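You operate a simulated robot arm through the tools that you are given. There is no shell and no other tool.

Carry out the task below with a simulated robot arm. There is one attempt and no reset: what you move stays moved.

TASK
Press the blue keypad onto the steel panel in the foil press.
Fine: panel between the white stops, keypad square on the panel; slide the plate with the stops in, pull the green lever down and let it up, slide the plate out again; the green keypad stays. Where these are worked on the way, their far stop is far enough and under half their travel is too little: steel plate with white stops.

The check looks at the end state, three seconds after you hand in, the way a careful person would. Anything else that was tipped, shoved, dropped, spilled or broken makes it a failure.

THE ROBOT
A 7-joint arm with a two-finger parallel gripper, fixed in place. Base frame: the origin is on the floor under the middle of its stand, x ahead of it, y to its left, z up; the work surface is at about z = 800. Readings come in mm, rad, newtons and seconds.
With the tool pointing down near the work surface it reaches from about 440 to 920 mm from the base axis. Its first joint turns from -2.496 to 2.496 rad. Payload 3 kg.
Tool frame: the origin (TCP) lies between the finger pads and is the grasp point; the fingertips stand 30 mm ahead of it; z points along the fingers, y is the line along which they close. Largest opening 94 mm; finger width 28, thickness 10; the body of the gripper, 50 by 96 mm, starts 55 mm behind the TCP.
Orientation is told as [roll, pitch, yaw] about the base's x, y, z axes, in that order, counted from this pose: with the fingers straight down and closing along the base's y, the tool's x points along the base's -x, its y along +y and its z along -z.

THE INTERFACE
- The arm moves only by the tool arm_command. Its argument "rows" is a list of rows, each a list of 6 numbers: the shift along the tool's x, y, z in mm, then the turn, a rotation vector about the tool's x, y, z in rad. In form: [[x, y, z, ax, ay, az], ...]. A call has 1 to 20 rows; each row shifts and turns the commanded pose from where the row before left it, along the tool's axes as they then stand. "hand" is the opening, from 0 (shut) to 1 (fully open), set as the call begins (left out, the last holds). Each row takes 0.2 s and may step no farther than 50 mm and 0.15 rad from the row before; otherwise, or with a gripper value out of range, the whole call is refused. Where a pose cannot be reached the arm comes as near as it can. A force on the tool above 90 N (or 10 N above the force at the start of the call, whichever is more), or a blocked arm, ends the call early, and 0.2 s more pass. Each finger travels about 72 mm/s and halts on what it meets, pressing with about 27 N; the grip force reading is that of the motor and also rises with nothing between the fingers. The clock runs only during rows and for 0.2 s after the last one: add rows that do not move to give the fingers time. The reply holds the time, the measured pose of the TCP, the force on the tool along the base axes, the opening and the grip force, in the units named above and with some noise, with the torque about the TCP (base axes, N m) and any sound that the robot's microphone picked up.
- Cameras (640 x 400 px; columns grow to the right, rows downward): "scene" is fixed at [52.1, 650.5, 1529.9]; the picture's right is [-0.59, -0.81, 0.00], its down [-0.39, 0.28, -0.88] and it looks along [0.71, -0.51, -0.48] (base axes); focal length 368 px, centre (320, 200). "wrist" rides on the gripper at [76, 14, -103] in the tool frame; the picture's right is [-0.18, 0.98, 0.00], its down [-0.75, -0.14, -0.64] and it looks along [-0.63, -0.12, 0.77] (tool axes); focal length 243 px, centre (320, 200). There is no depth. A picture from a camera that has moved, and an enlarged one, comes with that camera's place and axes in the base frame and with its lens.
- grab_frame(camera): a new picture of that camera. It takes no simulated time.
- zoom(camera, box): a new picture of the part [left, top, right, bottom] of that camera's present view, enlarged. It takes no simulated time.
- close_job(): hands the job in; it is judged then, once.

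Nothing tells you positions but the pictures and the camera data. Unless the task says otherwise, let go and move clear before handing in.

The tools are called after "Request:" as a command line: name --pt "numbers of a row" for each row, then --argument value for the rest, lists and objects as JSON in quotes. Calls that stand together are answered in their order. arm_command: Moves the arm, as the interface text tells. Its arguments: {"type":"object","properties":{"rows":{"type":"array","items":{"type":"array","items":{"type":"number"}}},"hand":{"type":"number"}},"required":["rows"]} The other tools are called the same way: grab_frame (camera) takes a picture; zoom (camera, box) takes an enlarged picture of a part of a camera's view; close_job () hands the job in.

At the start:

```text
time: 0.0
eef_pos: [434.5, 115.5, 1330.3]
ee_rot: [-0.001, 0.001, 0.001]
force: [0.5, -0.6, 0.4]
ft_torque: [0.02, -0.01, 0.01]
width: 93.7
gripper_force: 0.1
```

scene: 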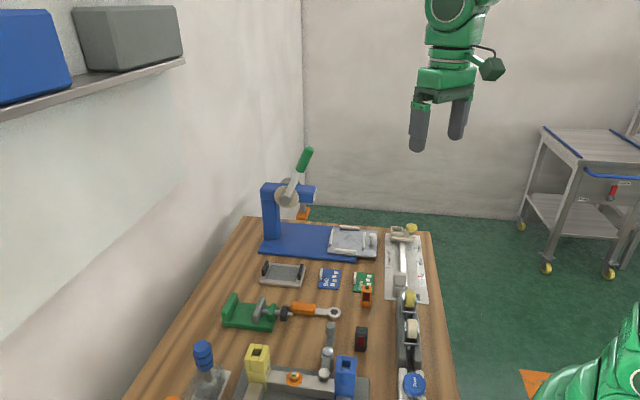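
wrist: 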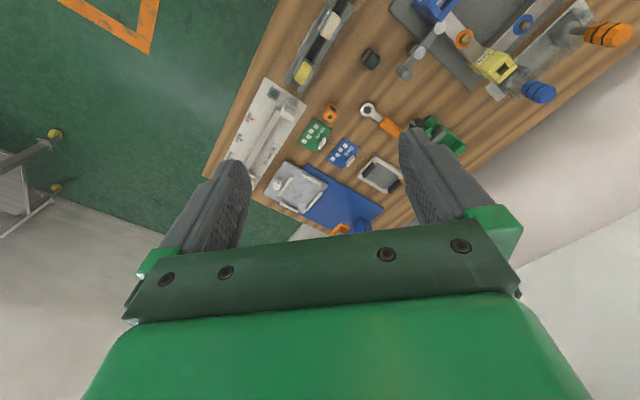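

I see a bench with a blue press (green lever), a steel plate with white stops pulled out, a steel panel tray, and blue and green keypads. I'll enlarge the views to locate them.

Request:
zoom --camera "scene" --box '[240, 140, 400, 240]'

Request:
zoom --camera "scene" --box '[240, 215, 400, 315]'

Request:
zoom --camera "wrist" --box '[250, 80, 442, 200]'

Request:
zoom --camera "wrist" --box '[250, 140, 410, 240]'

```text
4.00 times, centred on (320, 190) of scene
camera zoom: at [52.1, 650.5, 1529.9], right [-0.59, -0.81, 0.0], down [-0.39, 0.28, -0.88], along [0.71, -0.51, -0.48], focal length 1470 px, centre (320, 240)
```

zoom: 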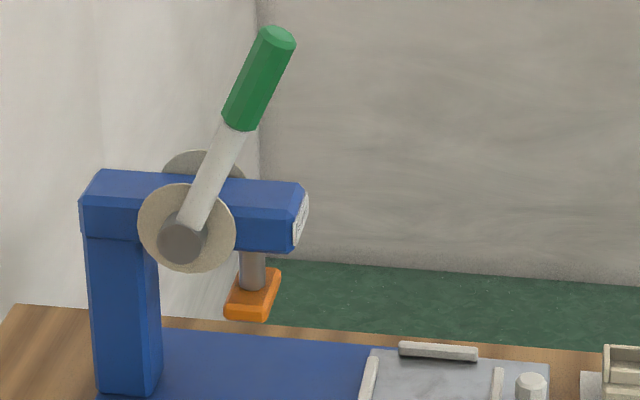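

```text
4.00 times, centred on (320, 265) of scene
camera zoom: at [52.1, 650.5, 1529.9], right [-0.59, -0.81, 0.0], down [-0.39, 0.28, -0.88], along [0.71, -0.51, -0.48], focal length 1470 px, centre (320, -60)
```

zoom: 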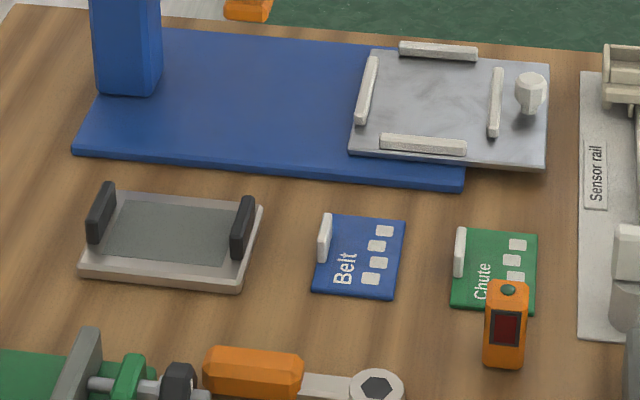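

```text
3.33 times, centred on (346, 140) of wrist
camera zoom: at [358.9, 131.0, 1432.5], right [0.18, 0.98, 0.0], down [0.75, -0.14, 0.64], along [0.63, -0.12, -0.77], focal length 809 px, centre (233, 400)
```

zoom: 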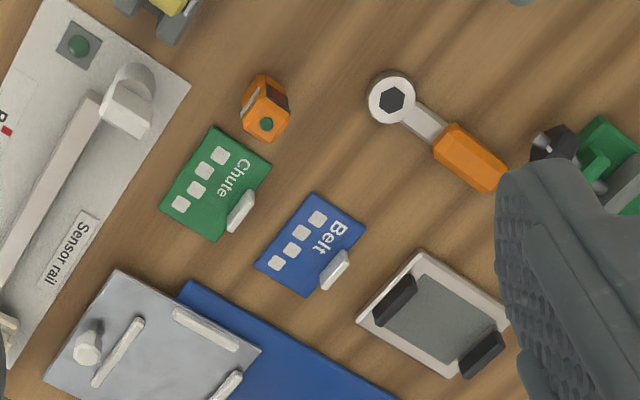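

```text
4.00 times, centred on (330, 190) of wrist
camera zoom: at [358.9, 131.0, 1432.5], right [0.18, 0.98, 0.0], down [0.75, -0.14, 0.64], along [0.63, -0.12, -0.77], focal length 970 px, centre (280, 240)
```

zoom: 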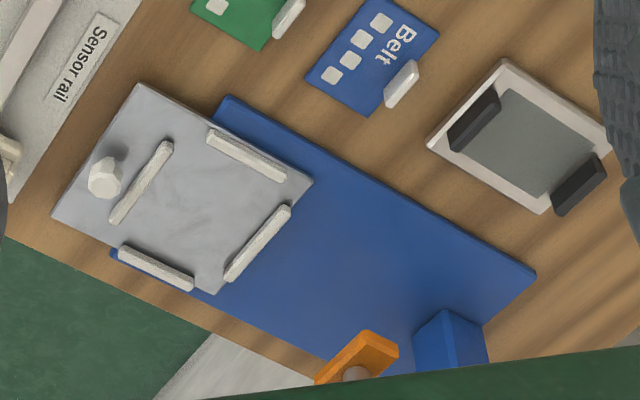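

The steel panel (tray with two black grips) sits at roughly (808, 238), the blue keypad at (716, 135), and the slide plate at (808, -28). Everything is turned about 46°. I'll lower the arm for a closer look.

Request:
arm_command --pt "-18 4 36 0 0 0" --pt "-18 4 36 0 0 0" --pt "-18 4 36 0 0 0" --pt "-18 4 36 0 0 0" --pt "-18 4 36 0 0 0" --pt "-18 4 36 0 0 0" --pt "-18 4 36 0 0 0" --hand 1

Request:
grab_frame --camera "wrist"

Request:
grab_frame --camera "scene"

```text
time: 1.6
eef_pos: [561.6, 144.8, 1078.3]
ee_rot: [0.001, -0.002, 0.002]
force: [0.5, 0.5, -0.3]
ft_torque: [0.01, -0.01, 0.02]
width: 93.5
gripper_force: 0.1
```

```text
taken
camera wrist: at [486.1, 160.1, 1180.3], right [0.18, 0.98, 0.0], down [0.75, -0.14, 0.64], along [0.63, -0.12, -0.77], focal length 243 px, centre (320, 200)
```

wrist: 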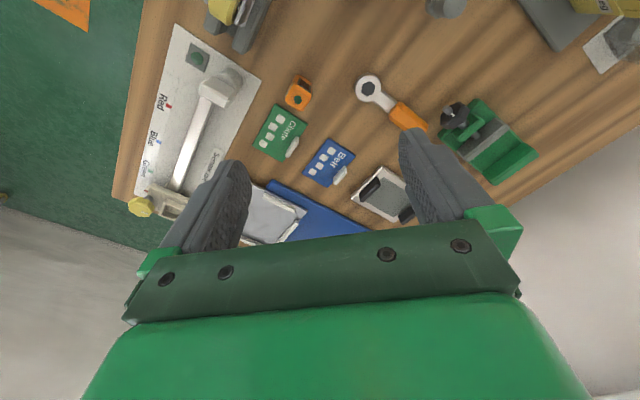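

```text
taken
```

scene: 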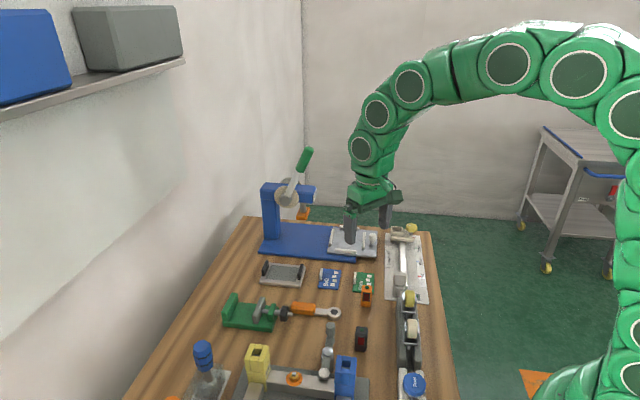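

The gripper hides the lower half of the wrist view, so I'll zoom in on the region of panel, keypads and plate.

Request:
zoom --camera "wrist" --box '[240, 90, 432, 210]'

Request:
zoom --camera "wrist" --box '[300, 120, 428, 200]'

```text
3.33 times, centred on (336, 150) of wrist
camera zoom: at [486.1, 160.1, 1180.3], right [0.18, 0.98, 0.0], down [0.75, -0.14, 0.64], along [0.63, -0.12, -0.77], focal length 809 px, centre (267, 367)
```

zoom: 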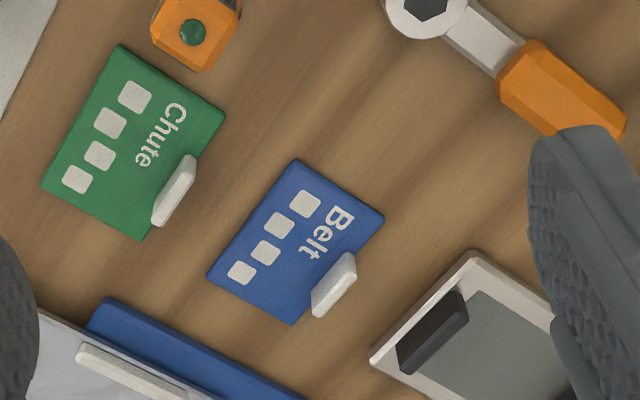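

```text
5.00 times, centred on (364, 160) of wrist
camera zoom: at [486.1, 160.1, 1180.3], right [0.18, 0.98, 0.0], down [0.75, -0.14, 0.64], along [0.63, -0.12, -0.77], focal length 1213 px, centre (100, 400)
```

zoom: 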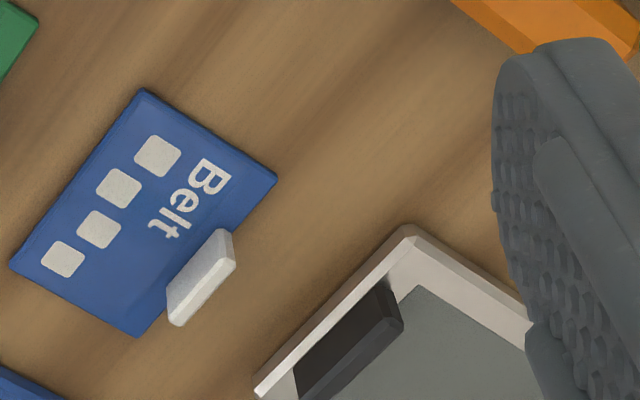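

I can measure the blue keypad at about 59 × 84 mm, centred near (717, 132), with its short side along the 45° slide direction. Next I'll move over the steel panel and turn the gripper to line up with it.

Request:
arm_command --pt "-35.5 19.5 13 0 0 0" --pt "-35.5 19.5 13 0 0 0" --pt "-35.5 19.5 13 0 0 0" --pt "-35.5 19.5 13 0 0 0" --pt "-35.5 19.5 13 0 0 0" --pt "-35.5 19.5 13 0 0 0" --pt "0 0 0 0 0 0.131" --pt "0 0 0 0 0 0.131" --pt "0 0 0 0 0 0.131" --pt "0 0 0 0 0 0.131" --pt "0 0 0 0 0 0.131" --pt "0 0 0 0 0 0.131"

Request:
grab_frame --camera "wrist"

Request:
grab_frame --camera "scene"

```text
time: 4.2
eef_pos: [773.9, 260.8, 1001.0]
ee_rot: [0.0, 0.0, -0.789]
force: [-0.7, -0.3, 0.7]
ft_torque: [0.0, 0.03, 0.02]
width: 94.0
gripper_force: 0.0
```

```text
taken
camera wrist: at [730.4, 325.5, 1102.7], right [0.83, 0.56, 0.0], down [0.43, -0.63, 0.64], along [0.36, -0.53, -0.77], focal length 243 px, centre (320, 200)
```

wrist: 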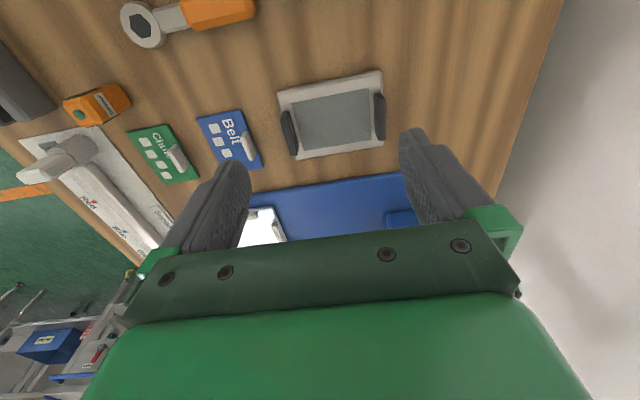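

```text
taken
```

scene: 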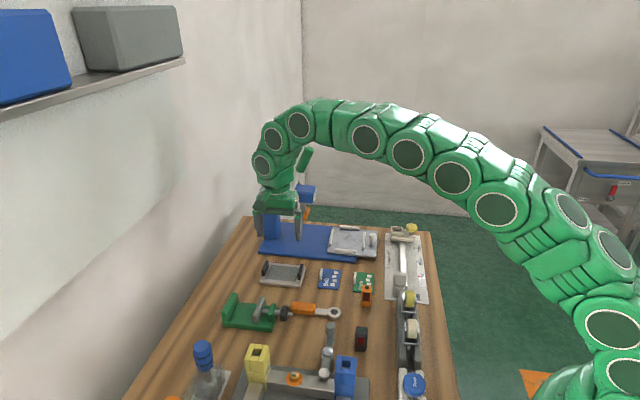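

The panel is in view just behind the gripper. Enlarging to measure it accurately.

Request:
zoom --camera "wrist" --box '[264, 60, 392, 140]'

Request:
zoom --camera "wrist" --box '[264, 90, 392, 170]'

Request:
zoom --camera "scene" --box '[250, 245, 330, 295]'

```text
5.00 times, centred on (328, 100) of wrist
camera zoom: at [730.4, 325.5, 1102.7], right [0.83, 0.56, 0.0], down [0.43, -0.63, 0.64], along [0.36, -0.53, -0.77], focal length 1213 px, centre (280, 700)
```

zoom: 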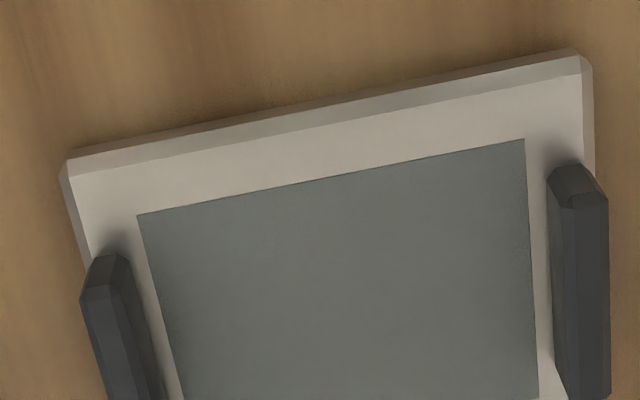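

```text
5.00 times, centred on (328, 130) of wrist
camera zoom: at [730.4, 325.5, 1102.7], right [0.83, 0.56, 0.0], down [0.43, -0.63, 0.64], along [0.36, -0.53, -0.77], focal length 1213 px, centre (280, 550)
```

zoom: 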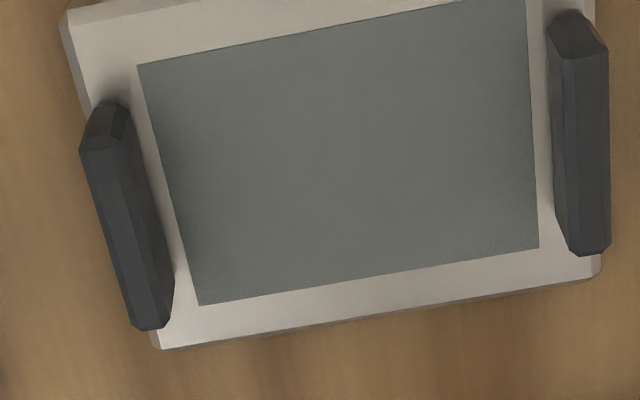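

```text
8.00 times, centred on (290, 270) of scene
camera zoom: at [52.1, 650.5, 1529.9], right [-0.59, -0.81, 0.0], down [-0.39, 0.28, -0.88], along [0.71, -0.51, -0.48], focal length 2941 px, centre (560, -360)
```

zoom: 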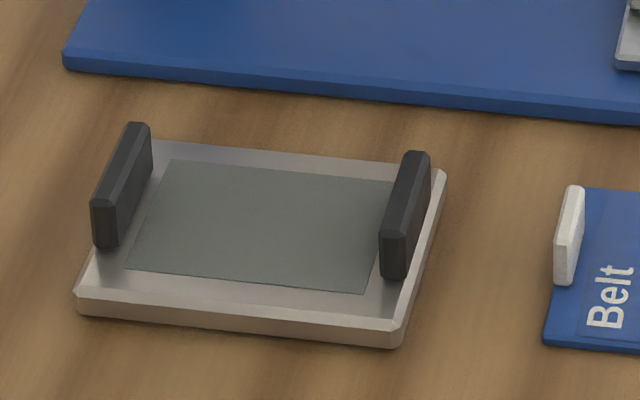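

The panel measures about 120 × 90 mm with its long side along the slide direction, but the stops on the plate look longer across the slide, so the panel probably needs a 90° turn. I'll back away clear of the press lever, turn, and look down on the plate.

Request:
arm_command --pt "-3 -46.9 0 0 0 0" --pt "-3 -46.9 0 0 0 0" --pt "-3 -46.9 0 0 0 0" --pt "-3 -46.9 0 0 0 0" --pt "0 0 0 0 0 -0.1428" --pt "0 0 0 0 0 -0.1428" --pt "0 0 0 0 0 -0.1428" --pt "0 0 0 0 0 -0.1428" --pt "0 0 0 0 0 -0.1428" --pt "0 0 0 0 0 -0.1428" --pt "0 0 0 0 0 -0.1428" --pt "0 0 0 0 0 -0.1428" --pt "0 0 0 0 0 -0.1428" --pt "0 0 0 0 0 -0.1428" --pt "0 0 0 0 0 -0.1428" --pt "8.9 -41.4 0 0 0 0" --pt "8.9 -41.4 0 0 0 0" --pt "8.9 -41.4 0 0 0 0" --pt "8.9 -41.4 0 0 0 0" --pt "8.9 -41.4 0 0 0 0"

Request:
grab_frame --camera "wrist"

Request:
grab_frame --camera "scene"

```text
time: 8.4
eef_pos: [760.6, -58.3, 999.2]
ee_rot: [-0.002, 0.001, 0.783]
force: [0.1, 0.2, -0.4]
ft_torque: [0.0, 0.01, -0.02]
width: 93.8
gripper_force: 0.1
```

```text
taken
camera wrist: at [698.3, -102.0, 1100.6], right [-0.56, 0.83, 0.0], down [0.63, 0.43, 0.64], along [0.53, 0.36, -0.77], focal length 243 px, centre (320, 200)
```

wrist: 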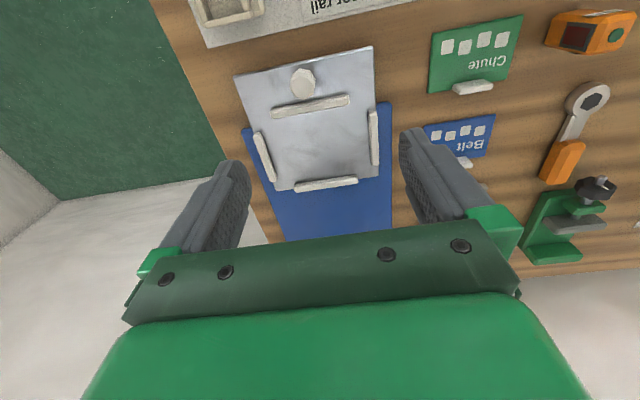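

```text
taken
```

scene: 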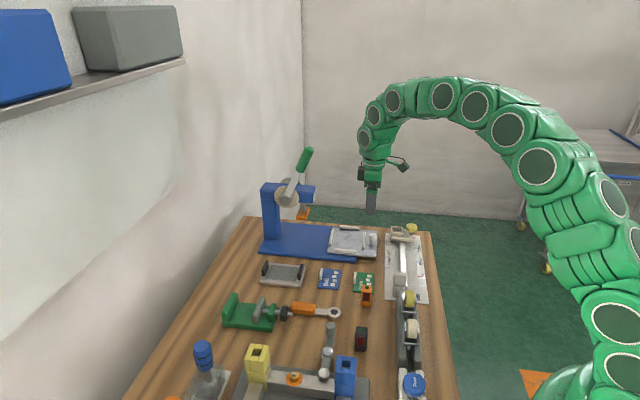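

Yaw +45° is reachable, and the plate with its four stops and knob is clearly visible. I'll zoom in to measure the stops and the knob.

Request:
zoom --camera "wrist" --box '[224, 40, 384, 140]'

Request:
zoom --camera "wrist" --box '[240, 110, 400, 210]'

Request:
zoom --camera "scene" --box '[322, 215, 386, 265]'

Request:
zoom --camera "scene" --box '[256, 140, 326, 225]'

```text
4.00 times, centred on (304, 90) of wrist
camera zoom: at [698.3, -102.0, 1100.6], right [-0.56, 0.83, 0.0], down [0.63, 0.43, 0.64], along [0.53, 0.36, -0.77], focal length 970 px, centre (384, 640)
```

zoom: 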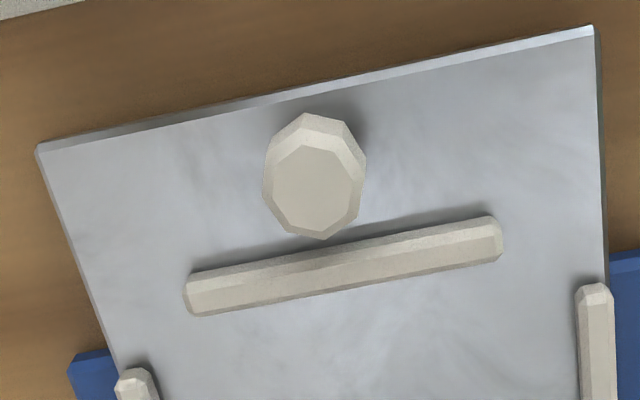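

```text
4.00 times, centred on (320, 160) of wrist
camera zoom: at [698.3, -102.0, 1100.6], right [-0.56, 0.83, 0.0], down [0.63, 0.43, 0.64], along [0.53, 0.36, -0.77], focal length 970 px, centre (320, 360)
```

zoom: 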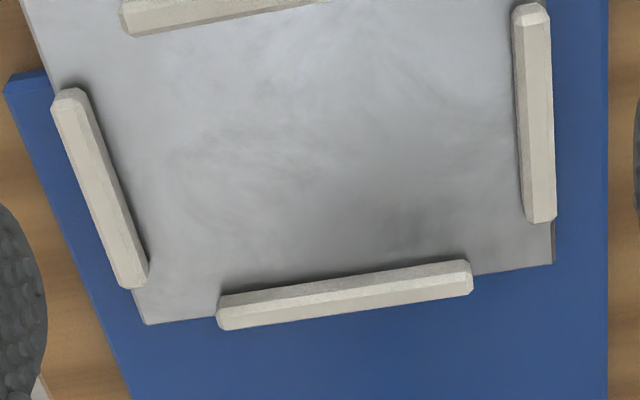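

```text
8.00 times, centred on (354, 240) of scene
camera zoom: at [52.1, 650.5, 1529.9], right [-0.59, -0.81, 0.0], down [-0.39, 0.28, -0.88], along [0.71, -0.51, -0.48], focal length 2941 px, centre (48, -120)
```

zoom: 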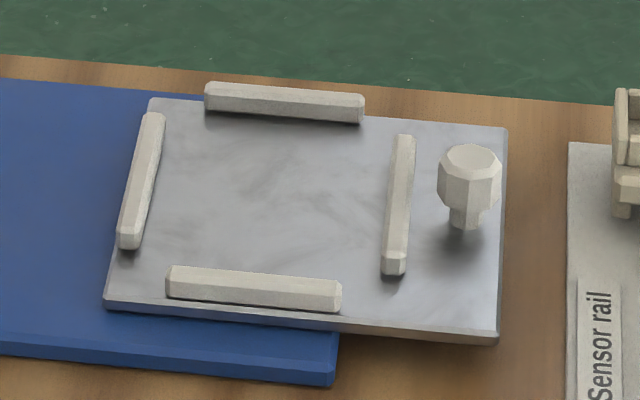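

```text
4.71 times, centred on (291, 182) of scene
camera zoom: at [52.1, 650.5, 1529.9], right [-0.59, -0.81, 0.0], down [-0.39, 0.28, -0.88], along [0.71, -0.51, -0.48], focal length 1730 px, centre (456, 282)
```

zoom: 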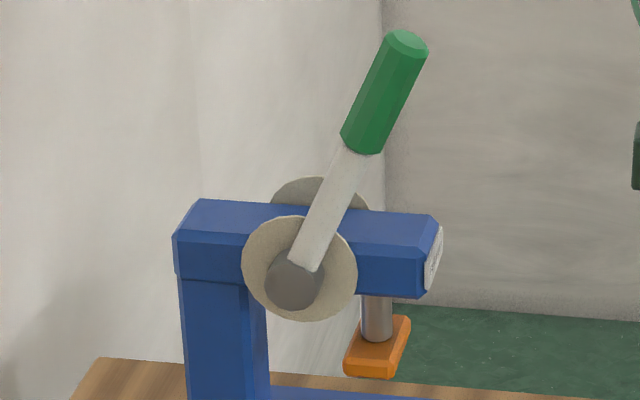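

The slot between the stops measures about 99 mm along the slide by 129 mm across, centred near (821, -20), with the plate top at z≈820, so the panel must be turned 90°. The panel's grips stand about 98 mm apart on the inside, so I can hold it by spreading the fingers outward. I'm going back over the panel with the gripper partly closed.

Request:
arm_command --pt "-8.3 47.5 0 0 0 0" --pt "-8.3 47.5 0 0 0 0" --pt "-8.3 47.5 0 0 0 0" --pt "-8.3 47.5 0 0 0 0" --pt "0 0 0 0 0 0.1428" --pt "0 0 0 0 0 0.1428" --pt "0 0 0 0 0 0.1428" --pt "0 0 0 0 0 0.1428" --pt "0 0 0 0 0 0.1428" --pt "0 0 0 0 0 0.1428" --pt "0 0 0 0 0 0.1428" --pt "0 0 0 0 0 0.1428" --pt "0 0 0 0 0 0.1428" --pt "0 0 0 0 0 0.1428" --pt "0 0 0 0 0 0.1428" --pt "-3 42.3 10 0 0 0" --pt "-3 42.3 10 0 0 0" --pt "-3 42.3 10 0 0 0" --pt "-3 42.3 10 0 0 0" --pt "-3 42.3 10 0 0 0" --hand 0.5

Request:
grab_frame --camera "wrist"

Request:
grab_frame --camera "scene"

```text
time: 12.6
eef_pos: [815.8, 240.7, 947.9]
ee_rot: [0.0, 0.001, -0.788]
force: [-0.5, 0.1, 0.3]
ft_torque: [0.02, -0.01, -0.01]
width: 46.9
gripper_force: 0.0
```

```text
taken
camera wrist: at [773.6, 305.0, 1049.5], right [0.83, 0.56, 0.0], down [0.43, -0.63, 0.64], along [0.36, -0.53, -0.77], focal length 243 px, centre (320, 200)
```

wrist: 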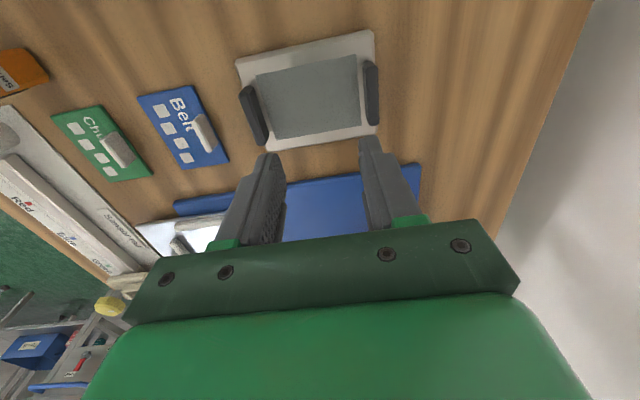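

```text
taken
```

scene: 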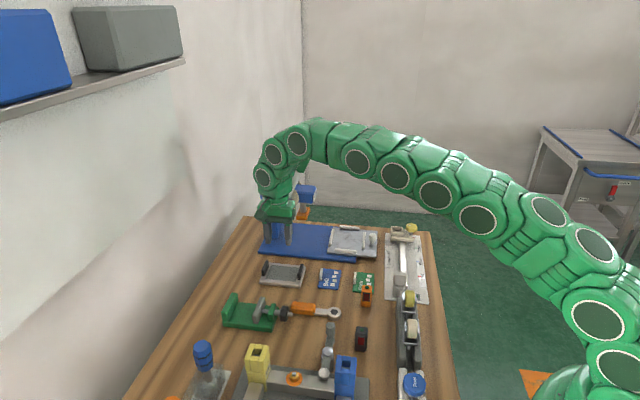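

I'm above the panel with the fingers set to go between the grips. I'll let the arm settle and check the reading.

Request:
arm_command --pt "0 0 0 0 0 0" --pt "0 0 0 0 0 0"

Request:
zoom --camera "wrist" --box '[220, 20, 412, 140]'

Request:
zoom --camera "wrist" --box '[220, 90, 412, 210]'

```text
time: 13.2
eef_pos: [817.3, 239.9, 948.1]
ee_rot: [0.001, 0.0, -0.788]
force: [0.0, -0.4, 0.1]
ft_torque: [0.0, 0.02, 0.02]
width: 47.1
gripper_force: 0.1
```

```text
3.33 times, centred on (316, 80) of wrist
camera zoom: at [773.2, 304.7, 1050.0], right [0.83, 0.56, 0.0], down [0.43, -0.63, 0.64], along [0.36, -0.53, -0.77], focal length 809 px, centre (333, 600)
```

zoom: 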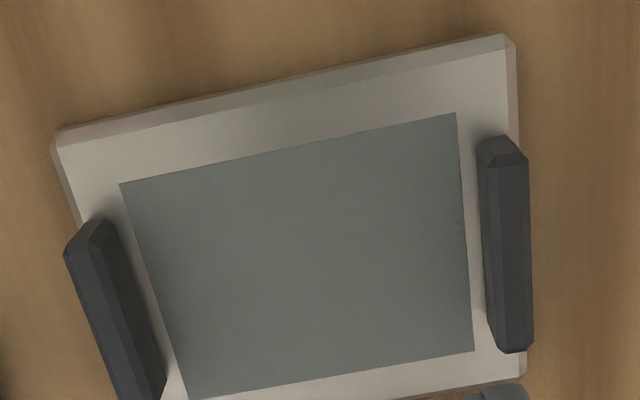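

```text
3.33 times, centred on (316, 150) of wrist
camera zoom: at [773.2, 304.7, 1050.0], right [0.83, 0.56, 0.0], down [0.43, -0.63, 0.64], along [0.36, -0.53, -0.77], focal length 809 px, centre (333, 367)
```

zoom: 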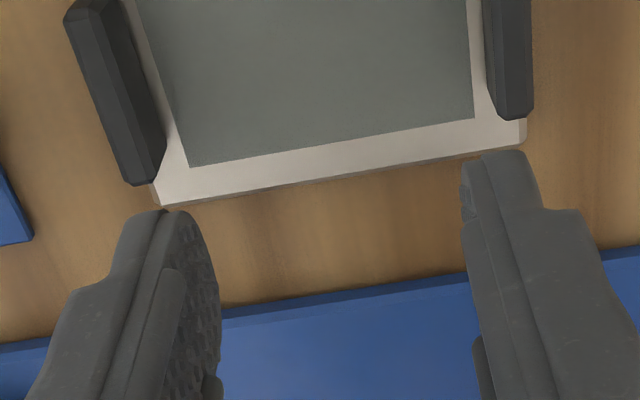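

Position settled at about (817, 240, 948); the panel centre is at (810, 238.7). I'll shift over and lower the fingers between the two grips.

Request:
arm_command --pt "3.8 -6.1 20 0 0 0" --pt "0 0 30 0 0 0" --pt "0 0 30 0 0 0" --pt "0 0 8 0 0 0" --pt "0 0 0 0 0 0"

Request:
grab_frame --camera "wrist"

Request:
zoom --camera "scene" --box '[240, 210, 336, 300]'

```text
time: 14.4
eef_pos: [807.9, 237.8, 863.0]
ee_rot: [0.0, -0.001, -0.786]
force: [-0.2, 0.6, 0.2]
ft_torque: [-0.02, 0.0, -0.03]
width: 47.1
gripper_force: 0.2
```

```text
taken
camera wrist: at [764.1, 302.1, 963.8], right [0.83, 0.56, 0.0], down [0.43, -0.63, 0.64], along [0.36, -0.53, -0.77], focal length 243 px, centre (320, 200)
```

wrist: 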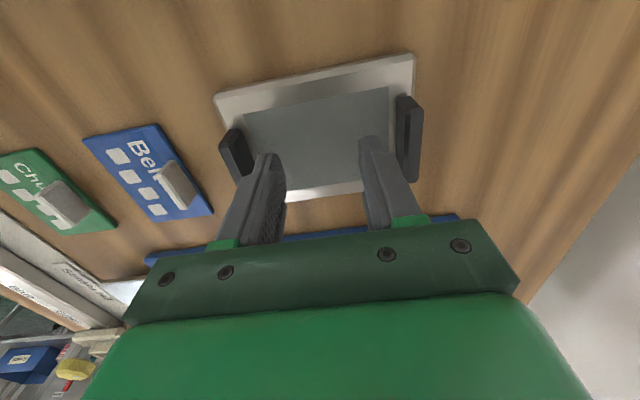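

```text
4.44 times, centred on (288, 255) of scene
camera zoom: at [52.1, 650.5, 1529.9], right [-0.59, -0.81, 0.0], down [-0.39, 0.28, -0.88], along [0.71, -0.51, -0.48], focal length 1634 px, centre (462, -44)
```

zoom: 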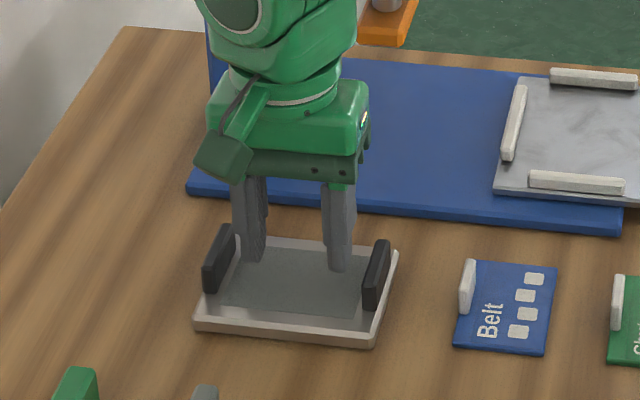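

The fingers are between the grips and centred within about 2 mm. I'll go down the last bit and spread the fingers against the grips.

Request:
arm_command --pt "0 1.2 8 0 0 0" --pt "0 0 7 0 0 0" --pt "0 0 0 0 0 0"

Request:
zoom --camera "wrist" --box '[200, 50, 440, 200]'

Request:
zoom --camera "scene" --box '[240, 210, 336, 300]'

```text
time: 15.2
eef_pos: [807.1, 237.9, 847.1]
ee_rot: [0.0, 0.0, -0.788]
force: [0.0, -0.3, 0.6]
ft_torque: [0.0, 0.06, -0.02]
width: 47.3
gripper_force: 0.1
```

```text
2.67 times, centred on (320, 125) of wrist
camera zoom: at [765.0, 302.3, 948.8], right [0.83, 0.56, 0.0], down [0.43, -0.63, 0.64], along [0.36, -0.53, -0.77], focal length 647 px, centre (320, 400)
```

zoom: 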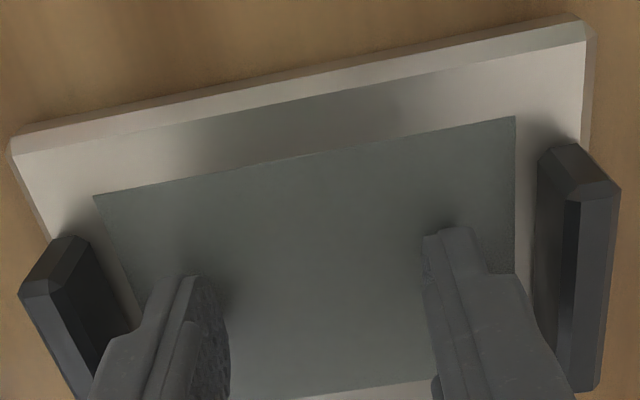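

```text
4.44 times, centred on (288, 255) of scene
camera zoom: at [52.1, 650.5, 1529.9], right [-0.59, -0.81, 0.0], down [-0.39, 0.28, -0.88], along [0.71, -0.51, -0.48], focal length 1634 px, centre (462, -44)
```

zoom: 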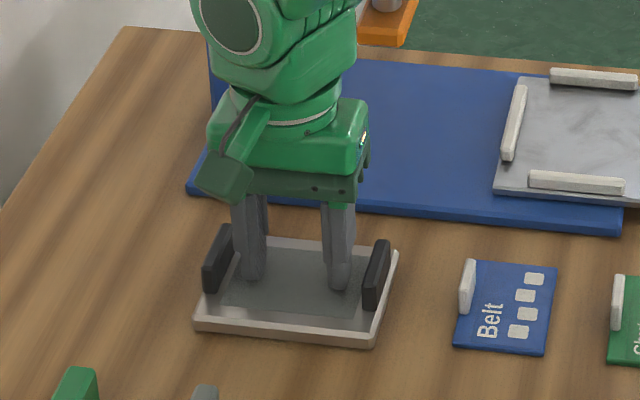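

Fingertips are just above the panel face. Now I'll spread the fingers outward against the grips.

Request:
arm_command --pt "0 0 0 0 0 0" --pt "0 0 0 0 0 0" --pt "0 0 0 0 0 0" --pt "0 0 0 0 0 0" --hand 1

Request:
zoom --camera "wrist" --box '[200, 50, 440, 200]'

Request:
zoom --camera "scene" --box '[240, 210, 336, 300]'

```text
time: 16.2
eef_pos: [807.6, 237.1, 846.8]
ee_rot: [0.0, 0.001, -0.787]
force: [-1.2, 0.1, 0.0]
ft_torque: [0.0, 0.04, 0.0]
width: 77.7
gripper_force: 0.1
```

```text
2.67 times, centred on (320, 125) of wrist
camera zoom: at [765.0, 302.4, 948.8], right [0.83, 0.56, 0.0], down [0.43, -0.63, 0.64], along [0.36, -0.53, -0.77], focal length 647 px, centre (320, 400)
```

zoom: 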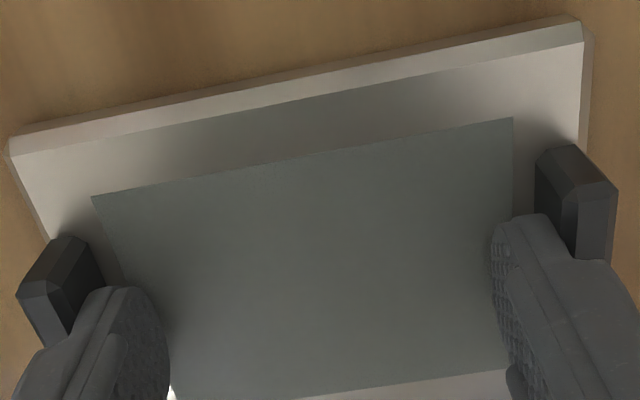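

```text
4.44 times, centred on (288, 255) of scene
camera zoom: at [52.1, 650.5, 1529.9], right [-0.59, -0.81, 0.0], down [-0.39, 0.28, -0.88], along [0.71, -0.51, -0.48], focal length 1634 px, centre (462, -44)
```

zoom: 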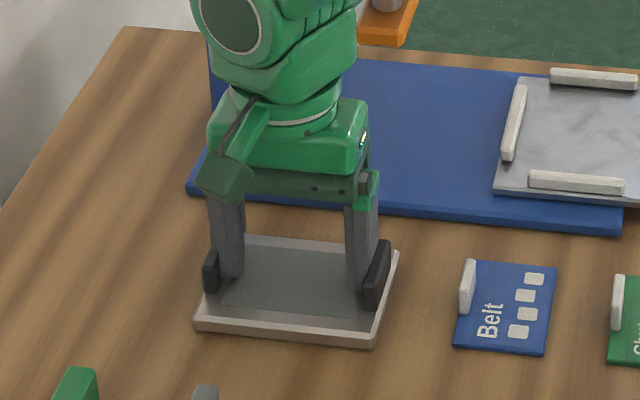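

The fingers stopped at 77.7 mm, pressed against both grips. I'll lift slowly and see whether the panel comes along.

Request:
arm_command --pt "0 0 -4 0 0 0" --pt "0 0 -4 0 0 0" --pt "0 0 -4 0 0 0" --pt "0 0 -4 0 0 0" --pt "0 0 -4 0 0 0" --pt "0 0 0 0 0 0"

Request:
zoom --camera "wrist" --box '[200, 50, 440, 200]'

Request:
zoom --camera "scene" --box '[240, 210, 336, 300]'

```text
time: 17.6
eef_pos: [807.2, 237.9, 867.6]
ee_rot: [-0.001, 0.0, -0.789]
force: [-0.4, 0.1, -2.6]
ft_torque: [0.01, -0.02, -0.05]
width: 77.6
gripper_force: 0.1
```

```text
2.67 times, centred on (320, 125) of wrist
camera zoom: at [764.2, 302.2, 969.6], right [0.83, 0.56, 0.0], down [0.43, -0.63, 0.64], along [0.36, -0.53, -0.77], focal length 647 px, centre (320, 400)
```

zoom: 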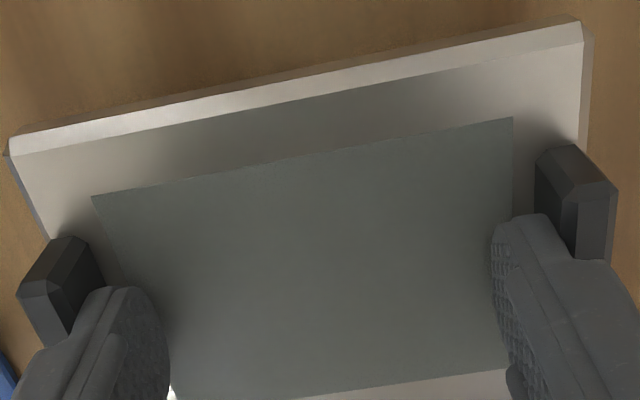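

```text
4.44 times, centred on (288, 255) of scene
camera zoom: at [52.1, 650.5, 1529.9], right [-0.59, -0.81, 0.0], down [-0.39, 0.28, -0.88], along [0.71, -0.51, -0.48], focal length 1634 px, centre (462, -44)
```

zoom: 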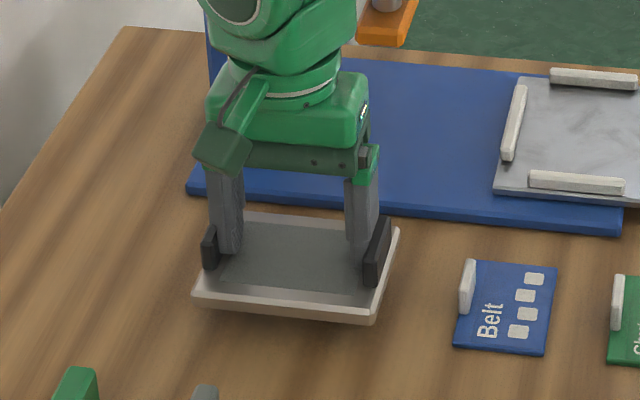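

The panel is held level and weighs only about 2.6 N. I'll carry it back clear of the press and turn it 90°.

Request:
arm_command --pt "0 0 -20 0 0 0" --pt "3.4 -33.6 -12 0 0 0" --pt "3.4 -33.6 -12 0 0 0" --pt "3.4 -33.6 -12 0 0 0" --pt "3.4 -33.6 -12 0 0 0" --pt "3.4 -33.6 -12 0 0 0" --pt "3.4 -33.6 -12 0 0 0" --pt "0 0 0 0 0 -0.1309" --pt "0 0 0 0 0 -0.1309" --pt "0 0 0 0 0 -0.1309" --pt "0 0 0 0 0 -0.1309" --pt "0 0 0 0 0 -0.1309" --pt "0 0 0 0 0 -0.1309" --pt "0 0 0 0 0 -0.1309" --pt "0 0 0 0 0 -0.1309" --pt "0 0 0 0 0 -0.1309" --pt "0 0 0 0 0 -0.1309" --pt "0 0 0 0 0 -0.1309" --pt "0 0 0 0 0 -0.1309" --pt "0 0 0 0 0 0"

Request:
grab_frame --camera "wrist"

Request:
grab_frame --camera "scene"

```text
time: 21.8
eef_pos: [650.2, 110.9, 959.8]
ee_rot: [0.0, -0.001, 0.784]
force: [-0.1, -0.5, -1.2]
ft_torque: [0.0, -0.01, -0.01]
width: 77.5
gripper_force: 0.0
```

```text
taken
camera wrist: at [587.0, 67.2, 1061.1], right [-0.57, 0.82, 0.0], down [0.63, 0.43, 0.64], along [0.53, 0.36, -0.77], focal length 243 px, centre (320, 200)
```

wrist: 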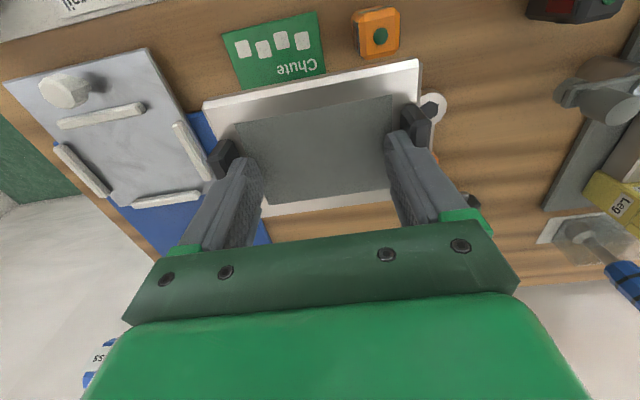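

```text
taken
```

scene: 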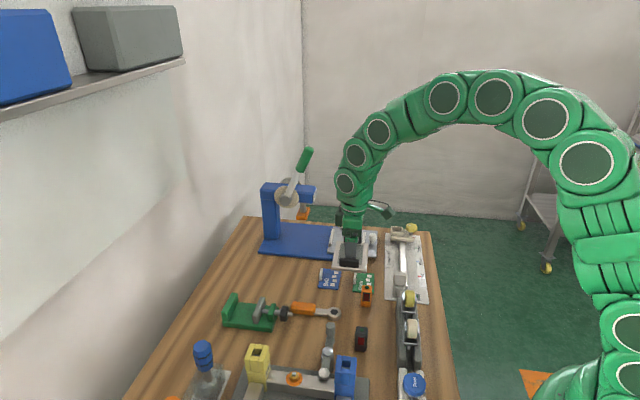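

The panel is turned and secure. From here I can see the slot again, so I'll zoom for a second measurement.

Request:
zoom --camera "wrist" --box '[40, 90, 232, 210]'

Request:
zoom --camera "wrist" --box '[190, 50, 446, 210]'

```text
3.33 times, centred on (136, 150) of wrist
camera zoom: at [587.0, 67.2, 1061.1], right [-0.57, 0.82, 0.0], down [0.63, 0.43, 0.64], along [0.53, 0.36, -0.77], focal length 809 px, centre (933, 367)
```

zoom: 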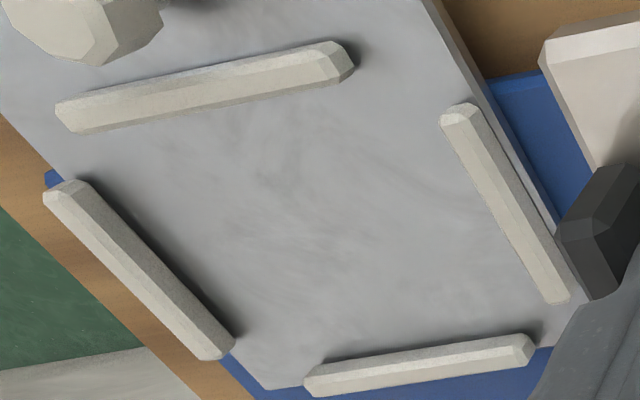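

```text
2.50 times, centred on (318, 130) of wrist
camera zoom: at [587.0, 67.2, 1061.1], right [-0.57, 0.82, 0.0], down [0.63, 0.43, 0.64], along [0.53, 0.36, -0.77], focal length 606 px, centre (325, 375)
```

zoom: 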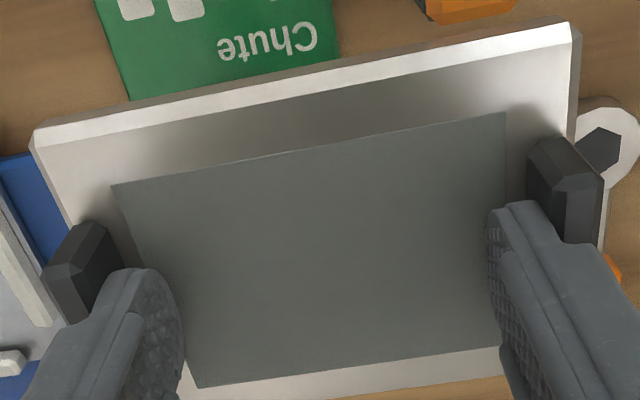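

Second measurement agrees: slot centre ≈ (821.4, -20.8). The panel's centre sits about 1 mm off the tool centre. Moving over the slot, staying above the stops.

Request:
arm_command --pt "-4.4 -35.7 5 0 0 0" --pt "-4.4 -35.7 9 0 0 0" --pt "-4.4 -35.7 9 0 0 0" --pt "-4.4 -35.7 9 0 0 0" --pt "-4.4 -35.7 9 0 0 0" --pt "-4.6 -35.9 9 0 0 0" --pt "0 0 0 0 0 0" --pt "0 0 0 0 0 0" --pt "0 0 0 0 0 0"

Request:
grab_frame --camera "wrist"

Request:
zoom --camera "scene" --box '[310, 190, 406, 270]'

```text
time: 23.8
eef_pos: [822.2, -22.6, 909.8]
ee_rot: [0.0, 0.001, 0.784]
force: [0.5, 0.1, -3.0]
ft_torque: [0.01, 0.02, 0.0]
width: 77.6
gripper_force: 0.1
```

```text
taken
camera wrist: at [758.0, -65.0, 1012.1], right [-0.56, 0.83, 0.0], down [0.63, 0.43, 0.64], along [0.53, 0.36, -0.77], focal length 243 px, centre (320, 200)
```

wrist: 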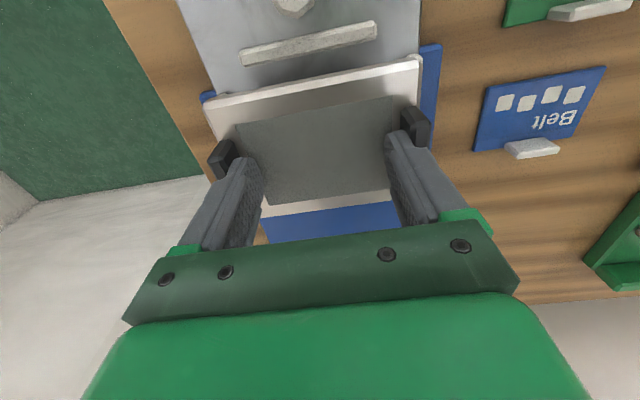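

```text
5.00 times, centred on (358, 230) of scene
camera zoom: at [52.1, 650.5, 1529.9], right [-0.59, -0.81, 0.0], down [-0.39, 0.28, -0.88], along [0.71, -0.51, -0.48], focal length 1838 px, centre (130, 50)
```

zoom: 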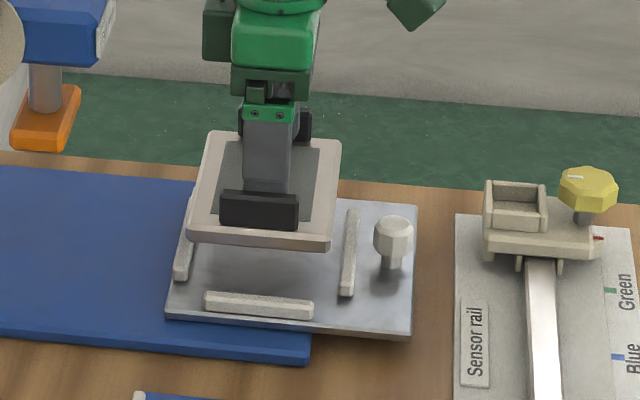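

Position matches the target within about 1 mm. I'll lower until the panel's underside is just above the stops and check.

Request:
arm_command --pt "0.5 0.6 8 0 0 0" --pt "0 0 8 0 0 0" --pt "0 0 8 0 0 0" --pt "0 0 7 0 0 0" --pt "0 0 0 0 0 0" --pt "0 0 0 0 0 0"

Request:
zoom --camera "wrist" --box '[190, 0, 446, 160]'

Request:
zoom --camera "scene" --box '[326, 205, 390, 265]'

```text
time: 25.2
eef_pos: [819.9, -22.1, 878.3]
ee_rot: [-0.001, 0.002, 0.783]
force: [0.9, 0.8, -2.6]
ft_torque: [0.02, 0.0, 0.0]
width: 77.7
gripper_force: 0.0
```

```text
2.50 times, centred on (318, 80) of wrist
camera zoom: at [756.2, -65.7, 980.1], right [-0.56, 0.83, 0.0], down [0.63, 0.43, 0.64], along [0.53, 0.36, -0.77], focal length 606 px, centre (325, 500)
```

zoom: 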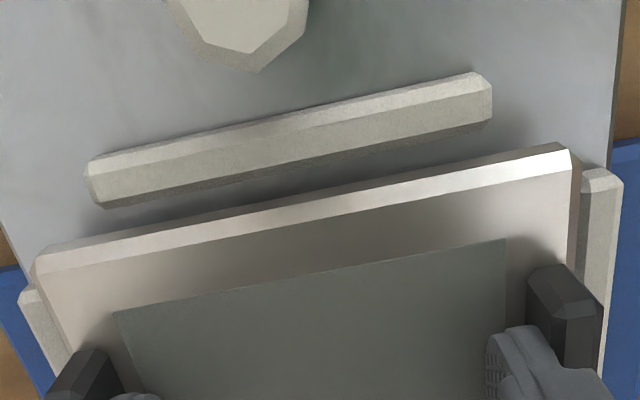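

```text
6.67 times, centred on (358, 235) of scene
camera zoom: at [52.1, 650.5, 1529.9], right [-0.59, -0.81, 0.0], down [-0.39, 0.28, -0.88], along [0.71, -0.51, -0.48], focal length 2450 px, centre (67, -33)
```

zoom: 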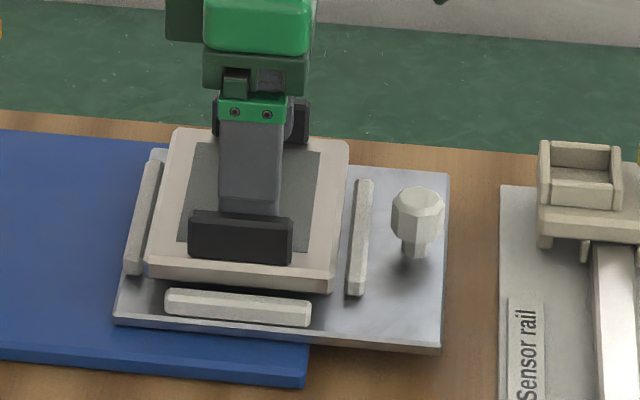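

Gaps all round are about 4–6 mm. Lowering the panel onto the plate.

Request:
arm_command --pt "0 0 4 0 0 0" --pt "0 0 4 0 0 0" --pt "0 0 2 0 0 0" --pt "0 0 1 0 0 0" --pt "0 0 0 0 0 0"

Request:
zoom --camera "scene" --box '[326, 205, 390, 265]'

Request:
zoom --camera "wrist" --box '[190, 0, 446, 160]'

```text
time: 26.4
eef_pos: [821.2, -22.7, 868.0]
ee_rot: [0.0, 0.0, 0.786]
force: [0.3, 1.6, 6.9]
ft_torque: [0.03, 0.0, -0.01]
width: 77.6
gripper_force: 0.0
```

```text
6.67 times, centred on (358, 235) of scene
camera zoom: at [52.1, 650.5, 1529.9], right [-0.59, -0.81, 0.0], down [-0.39, 0.28, -0.88], along [0.71, -0.51, -0.48], focal length 2450 px, centre (67, -33)
```

zoom: 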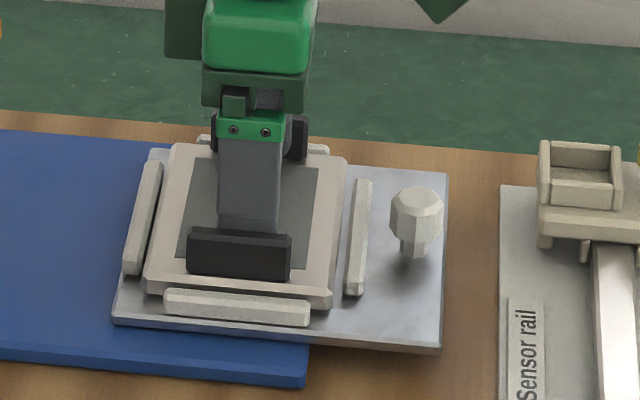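

```text
2.50 times, centred on (318, 80) of wrist
camera zoom: at [756.4, -65.6, 970.1], right [-0.56, 0.83, 0.0], down [0.63, 0.43, 0.64], along [0.53, 0.36, -0.77], focal length 606 px, centre (325, 500)
```

zoom: 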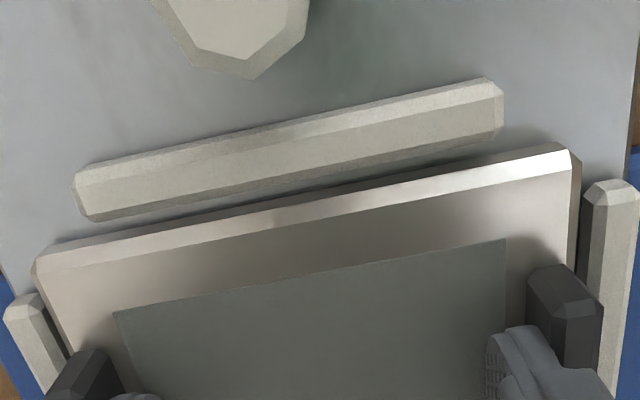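

The panel has seated (upward force about 7 N) and sits between the stops. Releasing by closing the fingers a little, then lifting straight up.

Request:
arm_command --pt "0 0 -0.5 0 0 0" --pt "0 0 0 0 0 0" --pt "0 0 0 0 0 0" --pt "0 0 0 0 0 0" --hand 0.5

Request:
arm_command --pt "0 0 -10 0 0 0" --pt "0 0 -20 0 0 0" --pt "0 0 -30 0 0 0" --pt "0 0 -30 0 0 0" --pt "0 0 -20 0 0 0" --pt "0 0 0 0 0 0"

Request:
grab_frame --camera "wrist"

Request:
zoom --camera "scene" --box '[326, 205, 390, 265]'

```text
time: 27.4
eef_pos: [819.7, -21.9, 868.2]
ee_rot: [0.0, 0.0, 0.783]
force: [-0.5, -1.0, -0.3]
ft_torque: [0.01, 0.01, 0.0]
width: 46.9
gripper_force: 0.1
```

```text
time: 28.8
eef_pos: [819.8, -22.7, 978.2]
ee_rot: [0.001, 0.0, 0.784]
force: [-0.3, -0.6, 0.0]
ft_torque: [-0.02, 0.03, 0.0]
width: 46.8
gripper_force: 0.0
```

```text
taken
camera wrist: at [756.8, -66.0, 1079.4], right [-0.56, 0.83, 0.0], down [0.63, 0.43, 0.64], along [0.53, 0.36, -0.77], focal length 243 px, centre (320, 200)
```

wrist: 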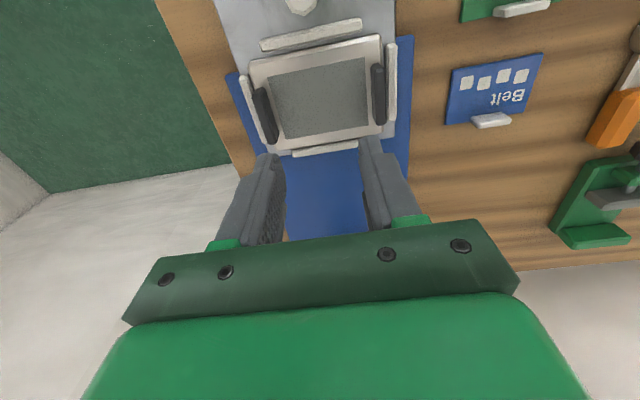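

```text
6.67 times, centred on (358, 235) of scene
camera zoom: at [52.1, 650.5, 1529.9], right [-0.59, -0.81, 0.0], down [-0.39, 0.28, -0.88], along [0.71, -0.51, -0.48], focal length 2450 px, centre (67, -33)
```

zoom: 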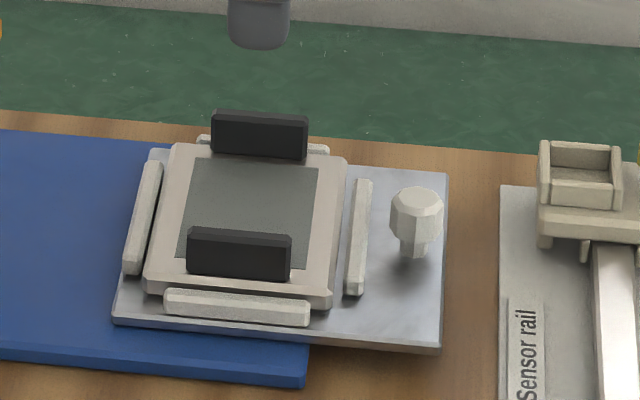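

The panel lies neatly between the stops. I'll measure exactly where its grey face ended up before fetching the keypad.

Request:
zoom --camera "wrist" --box '[230, 40, 422, 160]'

Request:
zoom --camera "wrist" --box '[430, 40, 558, 140]'

```text
3.33 times, centred on (326, 100) of wrist
camera zoom: at [756.8, -66.0, 1079.4], right [-0.56, 0.83, 0.0], down [0.63, 0.43, 0.64], along [0.53, 0.36, -0.77], focal length 809 px, centre (300, 533)
```

zoom: 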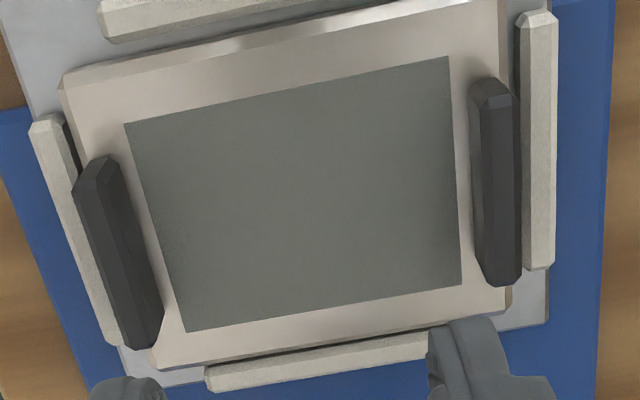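

```text
4.00 times, centred on (494, 90) of wrist
camera zoom: at [756.8, -66.0, 1079.4], right [-0.56, 0.83, 0.0], down [0.63, 0.43, 0.64], along [0.53, 0.36, -0.77], focal length 970 px, centre (-376, 640)
```

zoom: 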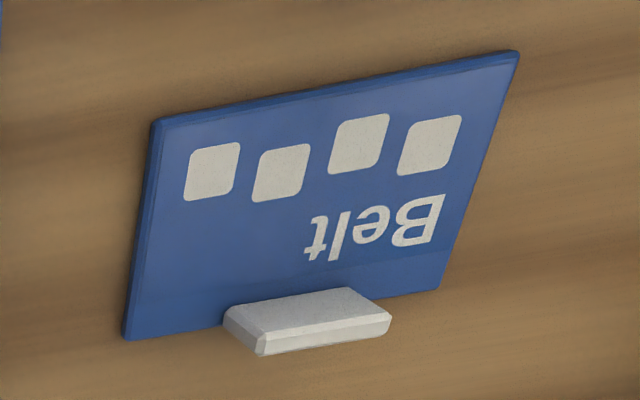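

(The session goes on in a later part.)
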